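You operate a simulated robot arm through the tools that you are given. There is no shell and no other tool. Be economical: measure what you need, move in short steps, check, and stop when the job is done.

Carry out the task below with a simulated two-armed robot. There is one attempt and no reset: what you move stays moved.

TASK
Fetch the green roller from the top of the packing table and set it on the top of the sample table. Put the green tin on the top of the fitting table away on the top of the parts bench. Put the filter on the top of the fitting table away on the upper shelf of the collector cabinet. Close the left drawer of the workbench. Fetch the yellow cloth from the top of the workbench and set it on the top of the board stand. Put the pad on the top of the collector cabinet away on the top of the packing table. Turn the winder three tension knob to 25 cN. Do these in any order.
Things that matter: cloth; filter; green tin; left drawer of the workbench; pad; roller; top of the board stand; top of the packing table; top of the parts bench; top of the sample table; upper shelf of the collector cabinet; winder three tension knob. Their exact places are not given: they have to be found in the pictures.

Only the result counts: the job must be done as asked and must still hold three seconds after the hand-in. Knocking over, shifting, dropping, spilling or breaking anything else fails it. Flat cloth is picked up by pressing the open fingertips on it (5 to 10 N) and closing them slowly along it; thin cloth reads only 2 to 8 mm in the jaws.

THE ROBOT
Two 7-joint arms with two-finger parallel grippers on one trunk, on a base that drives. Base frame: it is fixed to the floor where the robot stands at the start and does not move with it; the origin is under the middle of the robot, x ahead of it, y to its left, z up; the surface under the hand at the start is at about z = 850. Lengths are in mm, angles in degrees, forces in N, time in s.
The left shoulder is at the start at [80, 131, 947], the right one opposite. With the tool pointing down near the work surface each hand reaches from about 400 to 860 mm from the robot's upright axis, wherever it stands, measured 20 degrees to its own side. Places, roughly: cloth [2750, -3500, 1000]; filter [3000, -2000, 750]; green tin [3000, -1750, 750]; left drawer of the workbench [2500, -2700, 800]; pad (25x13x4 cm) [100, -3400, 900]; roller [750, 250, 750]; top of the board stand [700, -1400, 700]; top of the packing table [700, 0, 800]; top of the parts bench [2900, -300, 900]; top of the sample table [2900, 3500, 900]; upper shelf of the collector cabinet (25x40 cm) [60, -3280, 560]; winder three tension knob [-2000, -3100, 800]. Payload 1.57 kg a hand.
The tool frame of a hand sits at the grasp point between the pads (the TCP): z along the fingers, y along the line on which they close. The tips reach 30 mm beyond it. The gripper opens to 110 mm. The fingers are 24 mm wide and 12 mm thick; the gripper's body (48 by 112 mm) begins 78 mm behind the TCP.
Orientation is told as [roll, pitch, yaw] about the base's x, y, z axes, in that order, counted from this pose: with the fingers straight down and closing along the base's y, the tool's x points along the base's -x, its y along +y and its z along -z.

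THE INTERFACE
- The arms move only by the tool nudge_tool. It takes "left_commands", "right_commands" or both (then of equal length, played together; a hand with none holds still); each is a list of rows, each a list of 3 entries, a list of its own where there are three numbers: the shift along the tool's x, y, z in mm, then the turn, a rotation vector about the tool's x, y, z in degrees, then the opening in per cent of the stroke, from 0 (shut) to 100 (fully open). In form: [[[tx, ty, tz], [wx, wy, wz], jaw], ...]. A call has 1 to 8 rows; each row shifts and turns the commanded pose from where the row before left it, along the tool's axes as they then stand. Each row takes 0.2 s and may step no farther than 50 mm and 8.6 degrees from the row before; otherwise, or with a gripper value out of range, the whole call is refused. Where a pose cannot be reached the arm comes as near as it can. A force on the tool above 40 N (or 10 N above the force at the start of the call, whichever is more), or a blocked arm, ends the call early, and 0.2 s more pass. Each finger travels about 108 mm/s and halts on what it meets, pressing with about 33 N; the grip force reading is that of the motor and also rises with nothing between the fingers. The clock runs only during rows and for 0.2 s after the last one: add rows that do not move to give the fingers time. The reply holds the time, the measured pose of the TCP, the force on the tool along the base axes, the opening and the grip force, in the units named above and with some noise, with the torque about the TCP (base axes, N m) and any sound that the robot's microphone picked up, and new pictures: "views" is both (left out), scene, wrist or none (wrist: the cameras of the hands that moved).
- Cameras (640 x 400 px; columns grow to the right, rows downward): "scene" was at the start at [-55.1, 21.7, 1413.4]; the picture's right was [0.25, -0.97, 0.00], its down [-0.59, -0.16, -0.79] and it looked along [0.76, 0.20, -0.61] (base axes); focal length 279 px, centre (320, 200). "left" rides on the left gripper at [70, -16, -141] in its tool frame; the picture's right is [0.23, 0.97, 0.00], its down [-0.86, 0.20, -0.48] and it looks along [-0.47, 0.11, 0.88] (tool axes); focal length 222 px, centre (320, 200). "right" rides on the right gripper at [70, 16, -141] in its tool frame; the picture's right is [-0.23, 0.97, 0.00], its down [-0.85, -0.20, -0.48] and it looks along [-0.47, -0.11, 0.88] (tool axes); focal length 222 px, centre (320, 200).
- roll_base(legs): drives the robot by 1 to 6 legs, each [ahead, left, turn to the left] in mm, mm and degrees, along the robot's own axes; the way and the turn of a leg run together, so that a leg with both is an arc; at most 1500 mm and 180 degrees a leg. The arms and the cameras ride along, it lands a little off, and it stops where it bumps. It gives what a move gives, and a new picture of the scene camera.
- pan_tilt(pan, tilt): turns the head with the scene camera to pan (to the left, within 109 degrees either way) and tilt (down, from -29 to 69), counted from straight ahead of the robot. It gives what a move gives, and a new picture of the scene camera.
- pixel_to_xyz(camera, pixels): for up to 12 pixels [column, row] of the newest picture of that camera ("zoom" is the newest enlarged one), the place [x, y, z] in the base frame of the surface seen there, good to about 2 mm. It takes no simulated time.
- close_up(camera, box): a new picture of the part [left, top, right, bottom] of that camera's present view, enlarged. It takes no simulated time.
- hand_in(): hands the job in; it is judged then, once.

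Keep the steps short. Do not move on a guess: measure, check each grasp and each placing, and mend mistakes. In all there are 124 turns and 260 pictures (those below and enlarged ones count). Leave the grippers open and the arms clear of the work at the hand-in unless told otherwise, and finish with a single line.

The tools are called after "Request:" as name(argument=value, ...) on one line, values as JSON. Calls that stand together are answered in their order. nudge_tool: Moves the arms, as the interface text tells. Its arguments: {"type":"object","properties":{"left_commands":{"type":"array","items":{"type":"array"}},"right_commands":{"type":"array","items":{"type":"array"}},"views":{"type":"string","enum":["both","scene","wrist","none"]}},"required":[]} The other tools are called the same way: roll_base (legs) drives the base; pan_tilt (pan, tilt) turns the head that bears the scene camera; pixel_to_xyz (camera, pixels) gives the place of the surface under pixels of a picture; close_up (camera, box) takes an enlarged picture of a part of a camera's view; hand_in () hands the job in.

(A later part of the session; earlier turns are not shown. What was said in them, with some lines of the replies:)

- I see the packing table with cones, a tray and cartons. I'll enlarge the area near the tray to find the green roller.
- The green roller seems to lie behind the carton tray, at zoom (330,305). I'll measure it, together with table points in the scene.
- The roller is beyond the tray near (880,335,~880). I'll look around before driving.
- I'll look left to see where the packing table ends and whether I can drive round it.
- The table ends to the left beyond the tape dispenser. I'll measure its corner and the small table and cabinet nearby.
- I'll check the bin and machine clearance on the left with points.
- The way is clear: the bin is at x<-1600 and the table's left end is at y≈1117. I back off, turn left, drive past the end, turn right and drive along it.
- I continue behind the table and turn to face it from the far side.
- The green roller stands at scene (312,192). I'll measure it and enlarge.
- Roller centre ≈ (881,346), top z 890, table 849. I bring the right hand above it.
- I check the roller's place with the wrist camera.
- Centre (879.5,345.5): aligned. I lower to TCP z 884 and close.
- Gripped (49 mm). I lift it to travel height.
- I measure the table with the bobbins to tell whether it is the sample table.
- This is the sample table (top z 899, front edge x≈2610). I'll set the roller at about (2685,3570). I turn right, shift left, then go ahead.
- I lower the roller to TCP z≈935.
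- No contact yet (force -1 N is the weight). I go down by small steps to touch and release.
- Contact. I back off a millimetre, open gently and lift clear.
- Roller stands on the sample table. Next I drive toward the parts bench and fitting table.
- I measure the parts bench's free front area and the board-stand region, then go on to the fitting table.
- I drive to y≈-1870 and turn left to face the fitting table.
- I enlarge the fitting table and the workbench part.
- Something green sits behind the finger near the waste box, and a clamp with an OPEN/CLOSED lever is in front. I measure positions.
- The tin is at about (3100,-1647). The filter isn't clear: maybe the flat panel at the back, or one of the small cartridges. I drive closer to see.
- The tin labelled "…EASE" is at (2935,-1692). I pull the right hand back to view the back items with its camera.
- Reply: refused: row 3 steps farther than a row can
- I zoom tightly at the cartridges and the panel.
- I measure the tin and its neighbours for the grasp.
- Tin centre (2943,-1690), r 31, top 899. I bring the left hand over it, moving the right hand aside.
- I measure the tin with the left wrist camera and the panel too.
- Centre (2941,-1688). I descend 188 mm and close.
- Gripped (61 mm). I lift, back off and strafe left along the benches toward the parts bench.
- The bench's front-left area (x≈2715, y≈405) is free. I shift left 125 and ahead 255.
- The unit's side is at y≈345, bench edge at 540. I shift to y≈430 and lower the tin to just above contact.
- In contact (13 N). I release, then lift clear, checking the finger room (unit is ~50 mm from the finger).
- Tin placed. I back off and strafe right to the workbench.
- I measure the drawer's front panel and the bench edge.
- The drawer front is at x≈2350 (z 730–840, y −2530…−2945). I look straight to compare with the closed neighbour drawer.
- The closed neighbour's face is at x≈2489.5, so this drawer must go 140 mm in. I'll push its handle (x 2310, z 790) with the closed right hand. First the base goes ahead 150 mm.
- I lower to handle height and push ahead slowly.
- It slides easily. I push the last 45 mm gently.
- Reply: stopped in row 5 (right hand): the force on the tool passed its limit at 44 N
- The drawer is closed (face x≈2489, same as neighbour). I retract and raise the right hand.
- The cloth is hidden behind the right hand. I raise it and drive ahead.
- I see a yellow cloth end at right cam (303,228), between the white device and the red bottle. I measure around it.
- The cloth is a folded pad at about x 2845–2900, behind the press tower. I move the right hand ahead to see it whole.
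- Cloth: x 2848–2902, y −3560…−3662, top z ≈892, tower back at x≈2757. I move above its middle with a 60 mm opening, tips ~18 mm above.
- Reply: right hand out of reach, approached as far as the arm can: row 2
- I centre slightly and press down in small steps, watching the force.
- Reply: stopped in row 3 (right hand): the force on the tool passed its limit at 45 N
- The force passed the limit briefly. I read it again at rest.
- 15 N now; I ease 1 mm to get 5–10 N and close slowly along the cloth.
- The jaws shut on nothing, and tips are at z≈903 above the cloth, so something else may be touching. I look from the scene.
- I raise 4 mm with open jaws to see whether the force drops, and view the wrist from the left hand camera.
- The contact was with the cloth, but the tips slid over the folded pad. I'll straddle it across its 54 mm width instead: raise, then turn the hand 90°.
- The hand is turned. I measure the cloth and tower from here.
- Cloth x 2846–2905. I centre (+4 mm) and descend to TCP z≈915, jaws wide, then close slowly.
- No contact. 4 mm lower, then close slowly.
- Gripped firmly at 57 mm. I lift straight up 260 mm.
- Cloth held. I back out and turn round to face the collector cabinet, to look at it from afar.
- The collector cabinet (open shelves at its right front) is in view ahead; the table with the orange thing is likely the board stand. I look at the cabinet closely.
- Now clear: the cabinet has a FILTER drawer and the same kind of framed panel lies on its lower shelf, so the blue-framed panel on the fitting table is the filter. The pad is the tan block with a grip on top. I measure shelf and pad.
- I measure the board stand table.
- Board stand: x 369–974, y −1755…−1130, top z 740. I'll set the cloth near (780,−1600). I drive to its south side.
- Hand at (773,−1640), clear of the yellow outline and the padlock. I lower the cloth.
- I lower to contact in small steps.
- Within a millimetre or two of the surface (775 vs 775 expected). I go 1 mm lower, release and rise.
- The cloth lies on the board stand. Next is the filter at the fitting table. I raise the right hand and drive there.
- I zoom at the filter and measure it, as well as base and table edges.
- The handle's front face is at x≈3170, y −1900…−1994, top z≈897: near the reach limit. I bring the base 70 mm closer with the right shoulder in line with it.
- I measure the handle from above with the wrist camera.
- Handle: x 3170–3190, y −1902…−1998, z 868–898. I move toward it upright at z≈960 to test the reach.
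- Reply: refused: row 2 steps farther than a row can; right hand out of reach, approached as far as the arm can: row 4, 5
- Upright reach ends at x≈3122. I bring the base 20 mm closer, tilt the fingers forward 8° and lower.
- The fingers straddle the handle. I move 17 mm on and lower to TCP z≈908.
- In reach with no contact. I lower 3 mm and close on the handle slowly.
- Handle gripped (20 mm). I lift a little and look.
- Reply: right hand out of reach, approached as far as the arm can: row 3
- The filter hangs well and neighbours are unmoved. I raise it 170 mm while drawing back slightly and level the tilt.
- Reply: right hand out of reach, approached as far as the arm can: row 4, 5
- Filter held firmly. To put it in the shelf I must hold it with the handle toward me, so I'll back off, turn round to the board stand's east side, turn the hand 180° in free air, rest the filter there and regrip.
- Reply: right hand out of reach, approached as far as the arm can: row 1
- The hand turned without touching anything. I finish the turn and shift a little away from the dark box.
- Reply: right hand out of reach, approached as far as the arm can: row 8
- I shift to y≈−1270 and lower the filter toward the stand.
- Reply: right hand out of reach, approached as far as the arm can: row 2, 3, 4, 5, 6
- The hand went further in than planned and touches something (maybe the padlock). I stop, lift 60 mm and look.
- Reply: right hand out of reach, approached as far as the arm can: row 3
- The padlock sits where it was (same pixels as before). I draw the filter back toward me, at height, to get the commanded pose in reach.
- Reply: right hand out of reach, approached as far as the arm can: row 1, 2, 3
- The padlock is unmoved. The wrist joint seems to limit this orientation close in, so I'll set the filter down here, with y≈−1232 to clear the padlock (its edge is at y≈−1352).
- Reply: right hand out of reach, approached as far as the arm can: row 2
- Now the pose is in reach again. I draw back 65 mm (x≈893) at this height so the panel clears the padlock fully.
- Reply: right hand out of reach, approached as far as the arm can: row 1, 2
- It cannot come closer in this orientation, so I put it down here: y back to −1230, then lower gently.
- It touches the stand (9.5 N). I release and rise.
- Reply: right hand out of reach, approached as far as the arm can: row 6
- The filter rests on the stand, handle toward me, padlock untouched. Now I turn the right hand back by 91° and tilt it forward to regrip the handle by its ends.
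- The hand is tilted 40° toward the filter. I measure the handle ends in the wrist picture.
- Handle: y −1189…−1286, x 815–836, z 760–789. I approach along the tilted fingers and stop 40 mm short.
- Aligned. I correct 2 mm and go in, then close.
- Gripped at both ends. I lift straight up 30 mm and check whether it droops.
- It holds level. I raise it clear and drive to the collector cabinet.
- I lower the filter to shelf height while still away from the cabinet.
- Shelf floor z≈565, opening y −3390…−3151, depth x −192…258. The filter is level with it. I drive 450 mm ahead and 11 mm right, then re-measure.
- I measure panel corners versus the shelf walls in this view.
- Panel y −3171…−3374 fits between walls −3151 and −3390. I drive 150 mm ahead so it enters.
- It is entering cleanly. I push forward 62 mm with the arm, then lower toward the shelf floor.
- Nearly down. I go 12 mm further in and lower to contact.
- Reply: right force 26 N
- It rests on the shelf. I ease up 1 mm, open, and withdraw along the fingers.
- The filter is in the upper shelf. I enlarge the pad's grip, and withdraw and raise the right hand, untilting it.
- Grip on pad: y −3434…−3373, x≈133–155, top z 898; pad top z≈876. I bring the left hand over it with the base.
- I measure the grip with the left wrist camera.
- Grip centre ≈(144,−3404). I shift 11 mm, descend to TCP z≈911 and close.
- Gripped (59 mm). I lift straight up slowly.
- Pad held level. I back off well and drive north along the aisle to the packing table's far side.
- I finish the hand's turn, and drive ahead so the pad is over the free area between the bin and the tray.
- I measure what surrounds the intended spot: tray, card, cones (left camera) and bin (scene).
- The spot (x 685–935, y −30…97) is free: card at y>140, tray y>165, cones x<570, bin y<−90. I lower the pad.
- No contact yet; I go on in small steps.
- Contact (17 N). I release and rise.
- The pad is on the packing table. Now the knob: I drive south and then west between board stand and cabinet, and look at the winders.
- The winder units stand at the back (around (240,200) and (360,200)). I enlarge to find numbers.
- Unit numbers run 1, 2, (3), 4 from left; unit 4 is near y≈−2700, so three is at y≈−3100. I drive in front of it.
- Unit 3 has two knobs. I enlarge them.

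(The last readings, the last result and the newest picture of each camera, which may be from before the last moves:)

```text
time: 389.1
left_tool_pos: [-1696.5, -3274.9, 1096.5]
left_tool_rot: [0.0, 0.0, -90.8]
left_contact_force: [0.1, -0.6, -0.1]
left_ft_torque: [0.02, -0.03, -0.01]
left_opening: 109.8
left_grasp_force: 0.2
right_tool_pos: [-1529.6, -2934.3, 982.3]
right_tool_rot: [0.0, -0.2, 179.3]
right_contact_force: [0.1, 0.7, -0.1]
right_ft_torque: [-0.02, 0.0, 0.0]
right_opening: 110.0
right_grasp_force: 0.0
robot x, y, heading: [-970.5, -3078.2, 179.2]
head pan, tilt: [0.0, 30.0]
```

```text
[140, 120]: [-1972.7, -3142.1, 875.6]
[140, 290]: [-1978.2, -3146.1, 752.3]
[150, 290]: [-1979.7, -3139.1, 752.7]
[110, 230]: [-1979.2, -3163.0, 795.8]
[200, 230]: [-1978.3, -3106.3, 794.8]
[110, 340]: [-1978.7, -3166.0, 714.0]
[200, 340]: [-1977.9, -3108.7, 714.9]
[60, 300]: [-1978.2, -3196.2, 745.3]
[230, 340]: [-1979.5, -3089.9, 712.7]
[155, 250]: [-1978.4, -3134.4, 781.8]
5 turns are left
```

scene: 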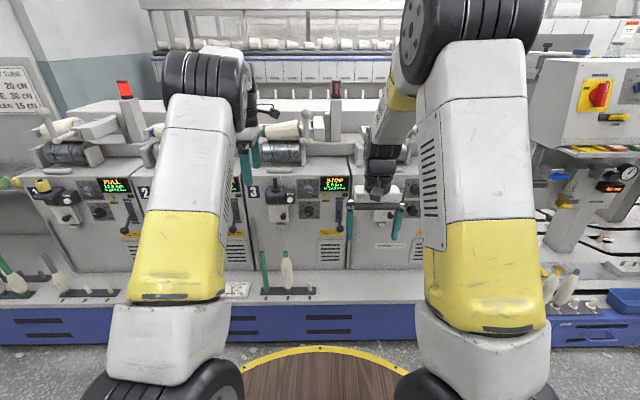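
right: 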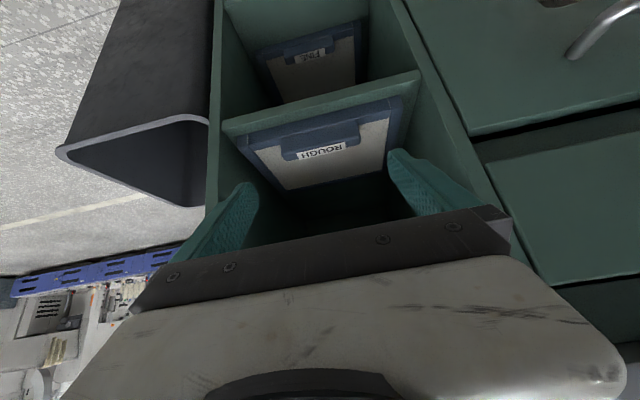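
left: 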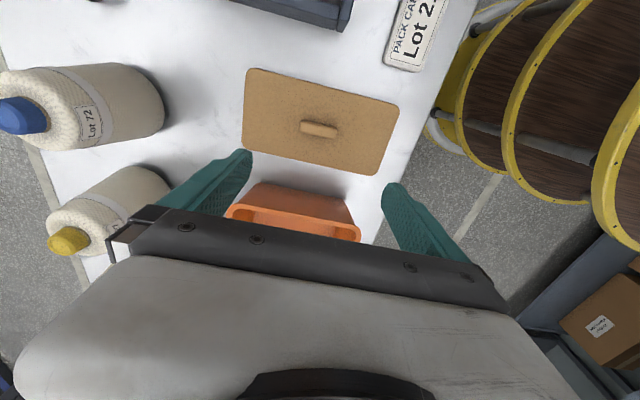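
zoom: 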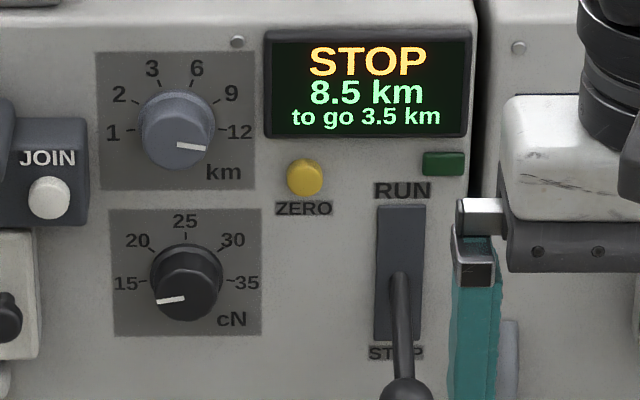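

Only 5 turns remain. The cN knob (lower one, at about y −3116, z 765 on face x −1978) points to 15; 25 is straight up, about 100° clockwise. In one go I measure the knob, retract the left hand, turn the right hand horizontal at knob height, pre-rotate it −50°, and drive in front of the knob with a stand-off.

Request:
pixel_to_xyz(camera="zoom", pixels=[[187, 250], [185, 262], [158, 300], [180, 297], [186, 305], [212, 295], [152, 285], [220, 275], [185, 318], [186, 238], [142, 282], [229, 282]])

Request:
nudge_tool(left_commands=[[[0, 45, 0], [0, 0, 0], 100], [[0, 45, 0], [0, 0, 0], 100], [[0, 45, 0], [0, 0, 0], 100], [[0, 45, 0], [0, 0, 0], 100], [[0, 45, 0], [0, 0, 0], 100], [[0, 45, 0], [0, 0, 0], 100], [[0, 20, 0], [0, 0, 0], 100], [[0, 0, 0], [0, 0, 0], 100]], right_commands=[[[-46, 0, 0], [0, 0, 0], 100], [[-46, 0, 0], [0, 0, 0], 100], [[-46, 0, 0], [0, 0, 0], 100], [[0, 0, 0], [0, -8.5, 0], 60], [[0, 0, 0], [0, -8.5, 0], 60], [[0, 0, 0], [0, -8.5, 0], 60], [[0, 0, 0], [0, -8.5, 0], 60], [[0, 0, 0], [0, -8.5, 0], 60]], views="none")

Request:
nudge_tool(right_commands=[[[0, 0, 0], [0, -8.5, 0], 60], [[0, 0, 0], [0, -8.5, 0], 60], [[0, 0, 0], [0, -8.5, 0], 60], [[0, 0, 0], [0, -8.5, 0], 60], [[0, 0, 0], [0, -8.5, 0], 60], [[0, 0, 0], [0, -4.8, 0], 60], [[48, 0, 0], [0, 0, 0], 60], [[48, 0, 0], [0, 0, 0], 60]], views="none")

Request:
nudge_tool(right_commands=[[[40, 0, 0], [0, 0, 0], 60], [[40, 0, 0], [0, 0, 0], 60], [[40, 0, 0], [0, 0, 0], 60], [[0, 0, 0], [0, 0, -8.5], 60], [[0, 0, 0], [0, 0, -8.5], 60], [[0, 0, 0], [0, 0, -8.5], 60], [[0, 0, 0], [0, 0, -8.5], 60], [[0, 0, 0], [0, 0, -8.5], 60]], views="none")

Request:
roll_base(legs=[[0, 181, 0.7], [205, 0, 0]])

Request:
nudge_tool(right_commands=[[[0, 0, 0], [0, 0, -7.5], 60], [[0, 0, 0], [0, 0, 0], 60]], views="both")

Request:
close_up(camera="scene", box=[260, 160, 440, 280])

```text
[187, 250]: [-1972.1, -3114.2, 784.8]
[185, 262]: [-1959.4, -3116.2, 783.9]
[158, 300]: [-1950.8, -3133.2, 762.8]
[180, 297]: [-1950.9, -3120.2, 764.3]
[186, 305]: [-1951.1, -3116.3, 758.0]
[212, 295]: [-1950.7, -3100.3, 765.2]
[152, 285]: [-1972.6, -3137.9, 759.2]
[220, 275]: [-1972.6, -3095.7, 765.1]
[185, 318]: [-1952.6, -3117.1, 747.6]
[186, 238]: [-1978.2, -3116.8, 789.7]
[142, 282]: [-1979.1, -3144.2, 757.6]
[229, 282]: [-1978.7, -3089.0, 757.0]
```

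```text
time: 390.9
left_tool_pos: [-1404.0, -3278.4, 1098.3]
left_tool_rot: [-0.1, 0.0, -90.8]
left_contact_force: [-0.1, 0.0, 0.7]
left_ft_torque: [0.03, 0.08, 0.02]
left_opening: 109.9
left_grasp_force: 0.0
right_tool_pos: [-1667.6, -2933.7, 983.0]
right_tool_rot: [0.2, -42.8, 179.4]
right_contact_force: [0.7, 0.1, 0.4]
right_ft_torque: [0.0, 0.0, 0.0]
right_opening: 66.0
right_grasp_force: 0.0
robot x, y, heading: [-973.1, -3082.3, 179.2]
head pan, tilt: [0.0, 30.0]
```

```text
time: 392.7
left_tool_pos: [-1404.6, -3278.4, 1097.1]
left_tool_rot: [-0.1, 0.0, -90.9]
left_contact_force: [0.1, -0.3, 1.3]
left_ft_torque: [0.0, 0.04, -0.03]
left_opening: 110.1
left_grasp_force: 0.1
right_tool_pos: [-1667.5, -2933.7, 888.1]
right_tool_rot: [160.8, -89.8, 18.5]
right_contact_force: [-0.2, -0.7, -0.2]
right_ft_torque: [0.0, -0.02, -0.01]
right_opening: 66.0
right_grasp_force: 0.0
robot x, y, heading: [-975.7, -3077.4, 178.9]
head pan, tilt: [0.0, 30.0]
```

```text
time: 394.5
left_tool_pos: [-1405.3, -3278.1, 1098.0]
left_tool_rot: [0.0, -0.1, -90.9]
left_contact_force: [0.0, 0.0, -0.3]
left_ft_torque: [0.0, -0.02, -0.01]
left_opening: 110.0
left_grasp_force: 0.1
right_tool_pos: [-1667.2, -2932.2, 766.9]
right_tool_rot: [-90.1, -47.4, -90.7]
right_contact_force: [-0.1, -0.6, 0.2]
right_ft_torque: [0.0, -0.02, 0.03]
right_opening: 65.7
right_grasp_force: 0.1
robot x, y, heading: [-973.4, -3081.0, 179.0]
head pan, tilt: [0.0, 30.0]
```

```text
time: 397.3
left_tool_pos: [-1609.2, -3464.2, 1097.9]
left_tool_rot: [0.0, 0.0, -90.4]
left_contact_force: [0.7, -0.1, -0.3]
left_ft_torque: [-0.01, 0.01, 0.01]
left_opening: 109.9
left_grasp_force: 0.2
right_tool_pos: [-1874.6, -3119.2, 767.7]
right_tool_rot: [-90.0, -47.6, -90.0]
right_contact_force: [-0.1, 0.2, 0.3]
right_ft_torque: [-0.04, 0.01, -0.01]
right_opening: 65.9
right_grasp_force: 0.0
robot x, y, heading: [-1180.9, -3260.4, 179.7]
head pan, tilt: [0.0, 30.0]
```

scene: 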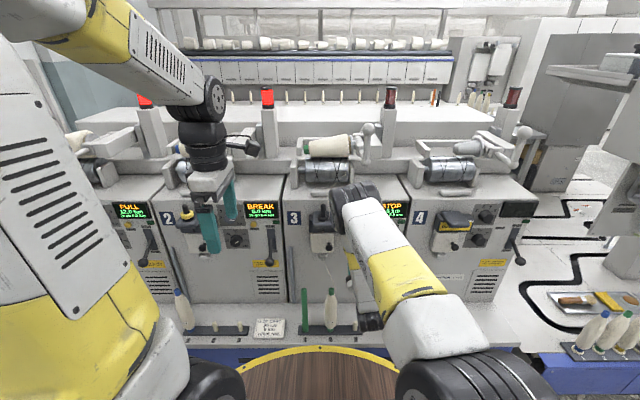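

```text
time: 397.9
left_tool_pos: [-1608.9, -3463.6, 1097.3]
left_tool_rot: [0.1, 0.0, -90.3]
left_contact_force: [0.1, -0.4, -0.4]
left_ft_torque: [-0.03, 0.02, -0.03]
left_opening: 109.9
left_grasp_force: 0.1
right_tool_pos: [-1874.9, -3119.0, 766.6]
right_tool_rot: [-90.1, -40.0, -90.1]
right_contact_force: [-0.6, -0.5, 0.6]
right_ft_torque: [-0.03, 0.0, -0.01]
right_opening: 66.1
right_grasp_force: 0.2
robot x, y, heading: [-1180.8, -3262.5, 179.6]
head pan, tilt: [0.0, 30.0]
```

scene: 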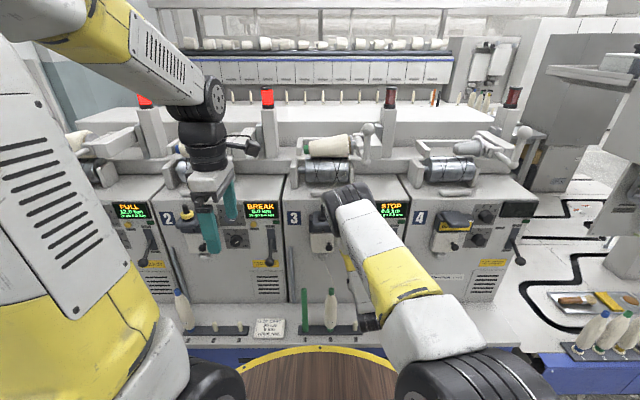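
right: 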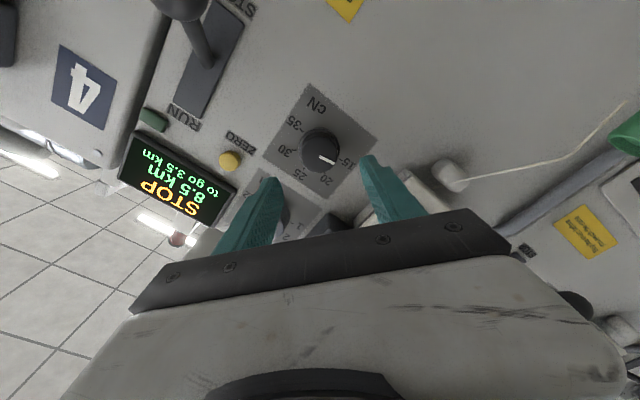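

```text
3.33 times, centred on (350, 220) of scene
4 turns are left
```

zoom: 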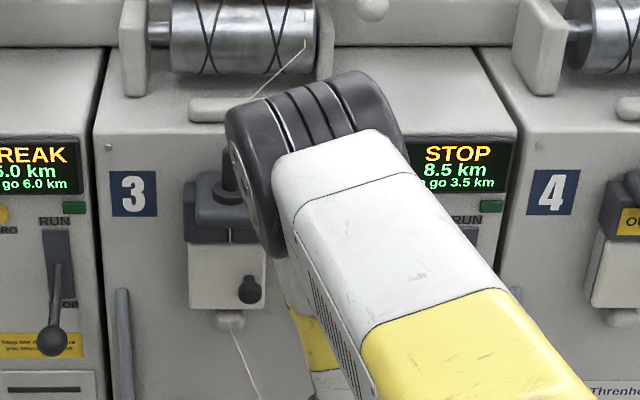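

The hand is square in front of the knob: knob centre ≈(y −3116.5, z 764), front x −1951, pointer at 15. I go in 67 mm, grip, turn 98° clockwise, release, withdraw and look.

Request:
nudge_tool(right_commands=[[[3.6, 0.4, 25], [0, 0, 0], 60], [[0, 0, 25], [0, 0, 0], 60], [[0, 0, 16], [0, 0, 0], 60], [[0, 0, 0], [0, 0, 0], 45], [[0, 0, 0], [0, 0, 0], 35], [[0, 0, 0], [0, 0, 0], 15], [[0, 0, 0], [0, 0, 0], 15]], views="wrist")

Request:
nudge_tool(right_commands=[[[0, 0, 0], [0, 0, 8], 15], [[0, 0, 0], [0, 0, 8], 15], [[0, 0, 0], [0, 0, 8], 15], [[0, 0, 0], [0, 0, 8], 15], [[0, 0, 0], [0, 0, 8], 15], [[0, 0, 0], [0, 0, 8], 15], [[0, 0, 0], [0, 0, 8], 15], [[0, 0, 0], [0, 0, 8], 15]], views="none")

Request:
nudge_tool(right_commands=[[[0, 0, 0], [0, 0, 8], 15], [[0, 0, 0], [0, 0, 8], 15], [[0, 0, 0], [0, 0, 8], 15], [[0, 0, 0], [0, 0, 6], 15], [[0, 0, 0], [0, 0, 4], 15], [[0, 0, 0], [0, 0, 0], 15]], views="wrist")

Request:
nudge_tool(right_commands=[[[0, 0, 0], [0, 0, 0], 50], [[0, 0, 0], [0, 0, 0], 60], [[0, 0, -25], [0, 0, 0], 60], [[0, 0, -25], [0, 0, 0], 60], [[0, 0, -16], [0, 0, 0], 60]], views="wrist")

Request:
close_up(camera="right", box=[240, 90, 400, 220])

```text
time: 399.5
left_tool_pos: [-1609.6, -3462.0, 1098.1]
left_tool_rot: [0.1, 0.0, -90.3]
left_contact_force: [0.1, -0.2, 0.8]
left_ft_torque: [0.01, 0.0, -0.02]
left_opening: 110.0
left_grasp_force: 0.0
right_tool_pos: [-1940.0, -3116.6, 764.6]
right_tool_rot: [-90.1, -40.0, -90.2]
right_contact_force: [-3.5, 5.1, 4.1]
right_ft_torque: [0.01, -0.43, 0.15]
right_opening: 40.4
right_grasp_force: 45.3
robot x, y, heading: [-1182.4, -3260.6, 179.7]
head pan, tilt: [0.0, 30.0]
```

right: 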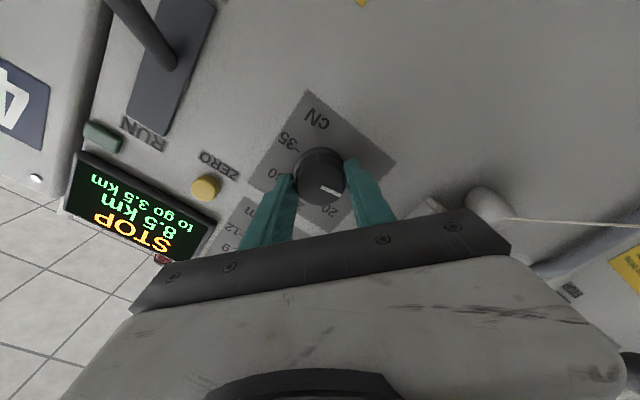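

```text
time: 401.3
left_tool_pos: [-1608.9, -3461.5, 1098.6]
left_tool_rot: [-0.1, 0.0, -90.3]
left_contact_force: [0.7, -0.9, -0.3]
left_ft_torque: [0.0, 0.0, 0.0]
left_opening: 110.1
left_grasp_force: 0.1
right_tool_pos: [-1941.4, -3116.6, 763.8]
right_tool_rot: [90.1, -75.8, 89.8]
right_contact_force: [13.8, 7.7, 5.7]
right_ft_torque: [0.02, 0.29, 0.37]
right_opening: 40.5
right_grasp_force: 44.9
robot x, y, heading: [-1180.9, -3259.8, 179.7]
head pan, tilt: [0.0, 30.0]
```

```text
time: 402.7
left_tool_pos: [-1609.6, -3464.0, 1098.1]
left_tool_rot: [0.0, 0.0, -90.3]
left_contact_force: [0.1, -0.6, 0.5]
left_ft_torque: [0.0, 0.01, 0.01]
left_opening: 110.0
left_grasp_force: 0.0
right_tool_pos: [-1940.7, -3116.7, 764.6]
right_tool_rot: [90.1, -41.9, 89.8]
right_contact_force: [29.3, 7.1, 9.0]
right_ft_torque: [-0.05, 0.59, 0.08]
right_opening: 40.3
right_grasp_force: 45.1
robot x, y, heading: [-1181.6, -3261.4, 179.9]
head pan, tilt: [0.0, 30.0]
```

right: 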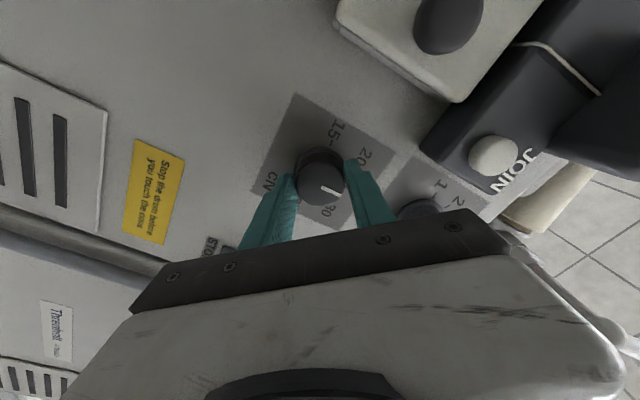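

```text
time: 403.9
left_tool_pos: [-1610.4, -3462.6, 1099.0]
left_tool_rot: [0.0, -0.1, -90.3]
left_contact_force: [0.0, -0.3, 0.1]
left_ft_torque: [0.01, -0.01, 0.02]
left_opening: 109.8
left_grasp_force: 0.1
right_tool_pos: [-1875.5, -3115.1, 762.5]
right_tool_rot: [90.0, -42.0, 89.7]
right_contact_force: [0.2, 0.2, 0.9]
right_ft_torque: [0.0, -0.01, 0.01]
right_opening: 66.2
right_grasp_force: 0.1
robot x, y, heading: [-1181.9, -3265.0, 179.8]
head pan, tilt: [0.0, 30.0]
```

right: 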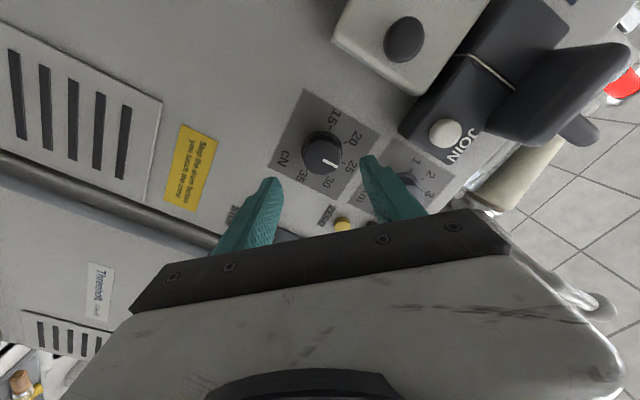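

```text
3.08 times, centred on (320, 155) of right
3 turns are left
```

zoom: 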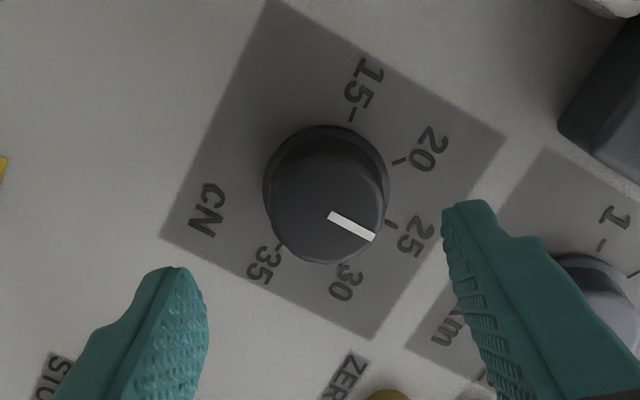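

The pointer now seems to be at 25. I measure the pointer line and the ticks in 3D, with a tighter picture.

Request:
pixel_to_xyz(camera="zoom", pixels=[[331, 217], [340, 221], [350, 225], [360, 230], [370, 236], [390, 224], [399, 162], [351, 115], [281, 248], [337, 270], [328, 130], [325, 263]])

Request:
close_up(camera="right", box=[295, 120, 351, 180])

Request:
pixel_to_xyz(camera="zoom", pixels=[[320, 260], [340, 268], [360, 276], [380, 284], [400, 292], [420, 300]])

```text
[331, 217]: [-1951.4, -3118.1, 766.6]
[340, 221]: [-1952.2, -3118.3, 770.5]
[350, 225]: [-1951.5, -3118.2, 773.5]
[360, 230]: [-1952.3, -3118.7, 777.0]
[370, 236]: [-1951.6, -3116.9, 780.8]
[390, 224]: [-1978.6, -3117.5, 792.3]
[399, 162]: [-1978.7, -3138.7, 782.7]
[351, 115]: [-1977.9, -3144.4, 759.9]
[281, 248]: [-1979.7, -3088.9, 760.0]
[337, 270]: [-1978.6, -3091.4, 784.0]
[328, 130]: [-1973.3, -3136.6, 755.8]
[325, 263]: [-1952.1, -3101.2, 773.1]
```

```text
6.67 times, centred on (323, 150) of right
```

zoom: 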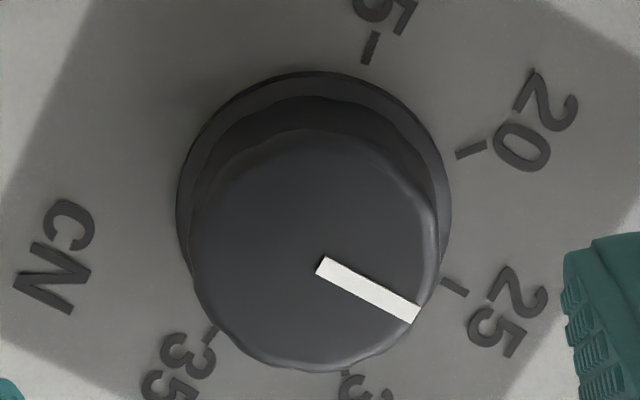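

```text
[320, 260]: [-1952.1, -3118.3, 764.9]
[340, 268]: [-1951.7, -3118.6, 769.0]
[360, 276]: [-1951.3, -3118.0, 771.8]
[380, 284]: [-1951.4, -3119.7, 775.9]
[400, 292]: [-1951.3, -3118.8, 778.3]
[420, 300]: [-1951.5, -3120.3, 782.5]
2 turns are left
```

The pointer runs straight up (y −3118 constant from z 766 to 781), in line with the 25 tick (y −3117.5): set to 25 cN within about 2°. I back the robot away and open the grippers fully.

Request:
roll_base(legs=[[-300, 0, 0]])

Request:
nudge_tool(left_commands=[[[0, 0, 0], [0, 0, 0], 100], [[0, 0, 0], [0, 0, 0], 100]], right_commands=[[[0, 0, -20], [0, 0, 0], 100], [[0, 0, 0], [0, 0, 0], 100]], views="scene")

```text
time: 405.9
left_tool_pos: [-1311.0, -3464.8, 1097.9]
left_tool_rot: [0.0, 0.0, -90.1]
left_contact_force: [0.4, 0.1, 0.1]
left_ft_torque: [-0.01, -0.03, -0.02]
left_opening: 109.9
left_grasp_force: 0.1
right_tool_pos: [-1578.5, -3119.1, 762.3]
right_tool_rot: [90.0, -42.0, 90.1]
right_contact_force: [0.6, -0.4, 0.4]
right_ft_torque: [0.01, 0.0, -0.01]
right_opening: 66.0
right_grasp_force: 0.0
robot x, y, heading: [-883.0, -3263.8, 179.6]
head pan, tilt: [0.0, 30.0]
```

scene: 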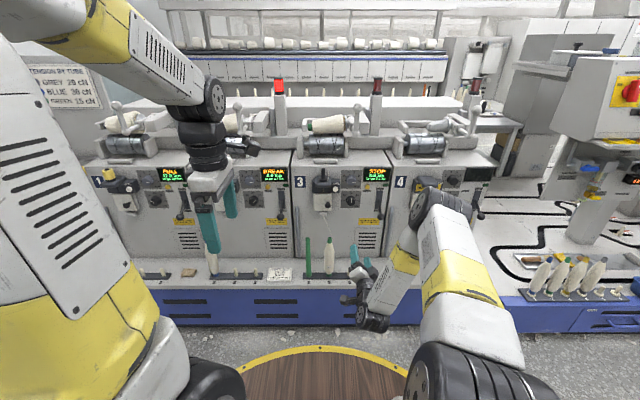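

```text
time: 406.5
left_tool_pos: [-1310.0, -3464.9, 1097.8]
left_tool_rot: [0.0, -0.2, -90.1]
left_contact_force: [-0.3, 0.2, -0.6]
left_ft_torque: [0.02, -0.01, -0.01]
left_opening: 109.9
left_grasp_force: 0.0
right_tool_pos: [-1557.7, -3119.2, 764.2]
right_tool_rot: [90.0, -41.9, 90.1]
right_contact_force: [-0.4, 0.2, 0.0]
right_ft_torque: [0.0, -0.01, 0.03]
right_opening: 110.3
right_grasp_force: 0.0
robot x, y, heading: [-882.4, -3266.3, 180.1]
head pan, tilt: [0.0, 30.0]
1 turns are left
```

scene: 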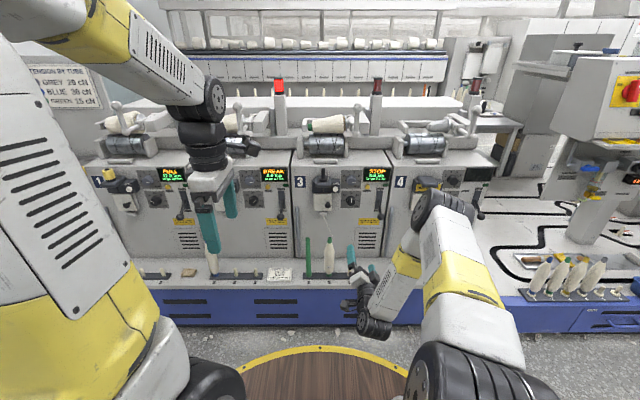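

Everything is done, the grippers are open and the arms are clear, so I hand in.

Request:
hand_in()

```text
The job is handed in.
```

All seven tasks were carried out and the job is handed in; I took the blue-framed panel marked ROUGH as the filter, and the winder three tension knob reads 25 cN to within about 2 degrees.
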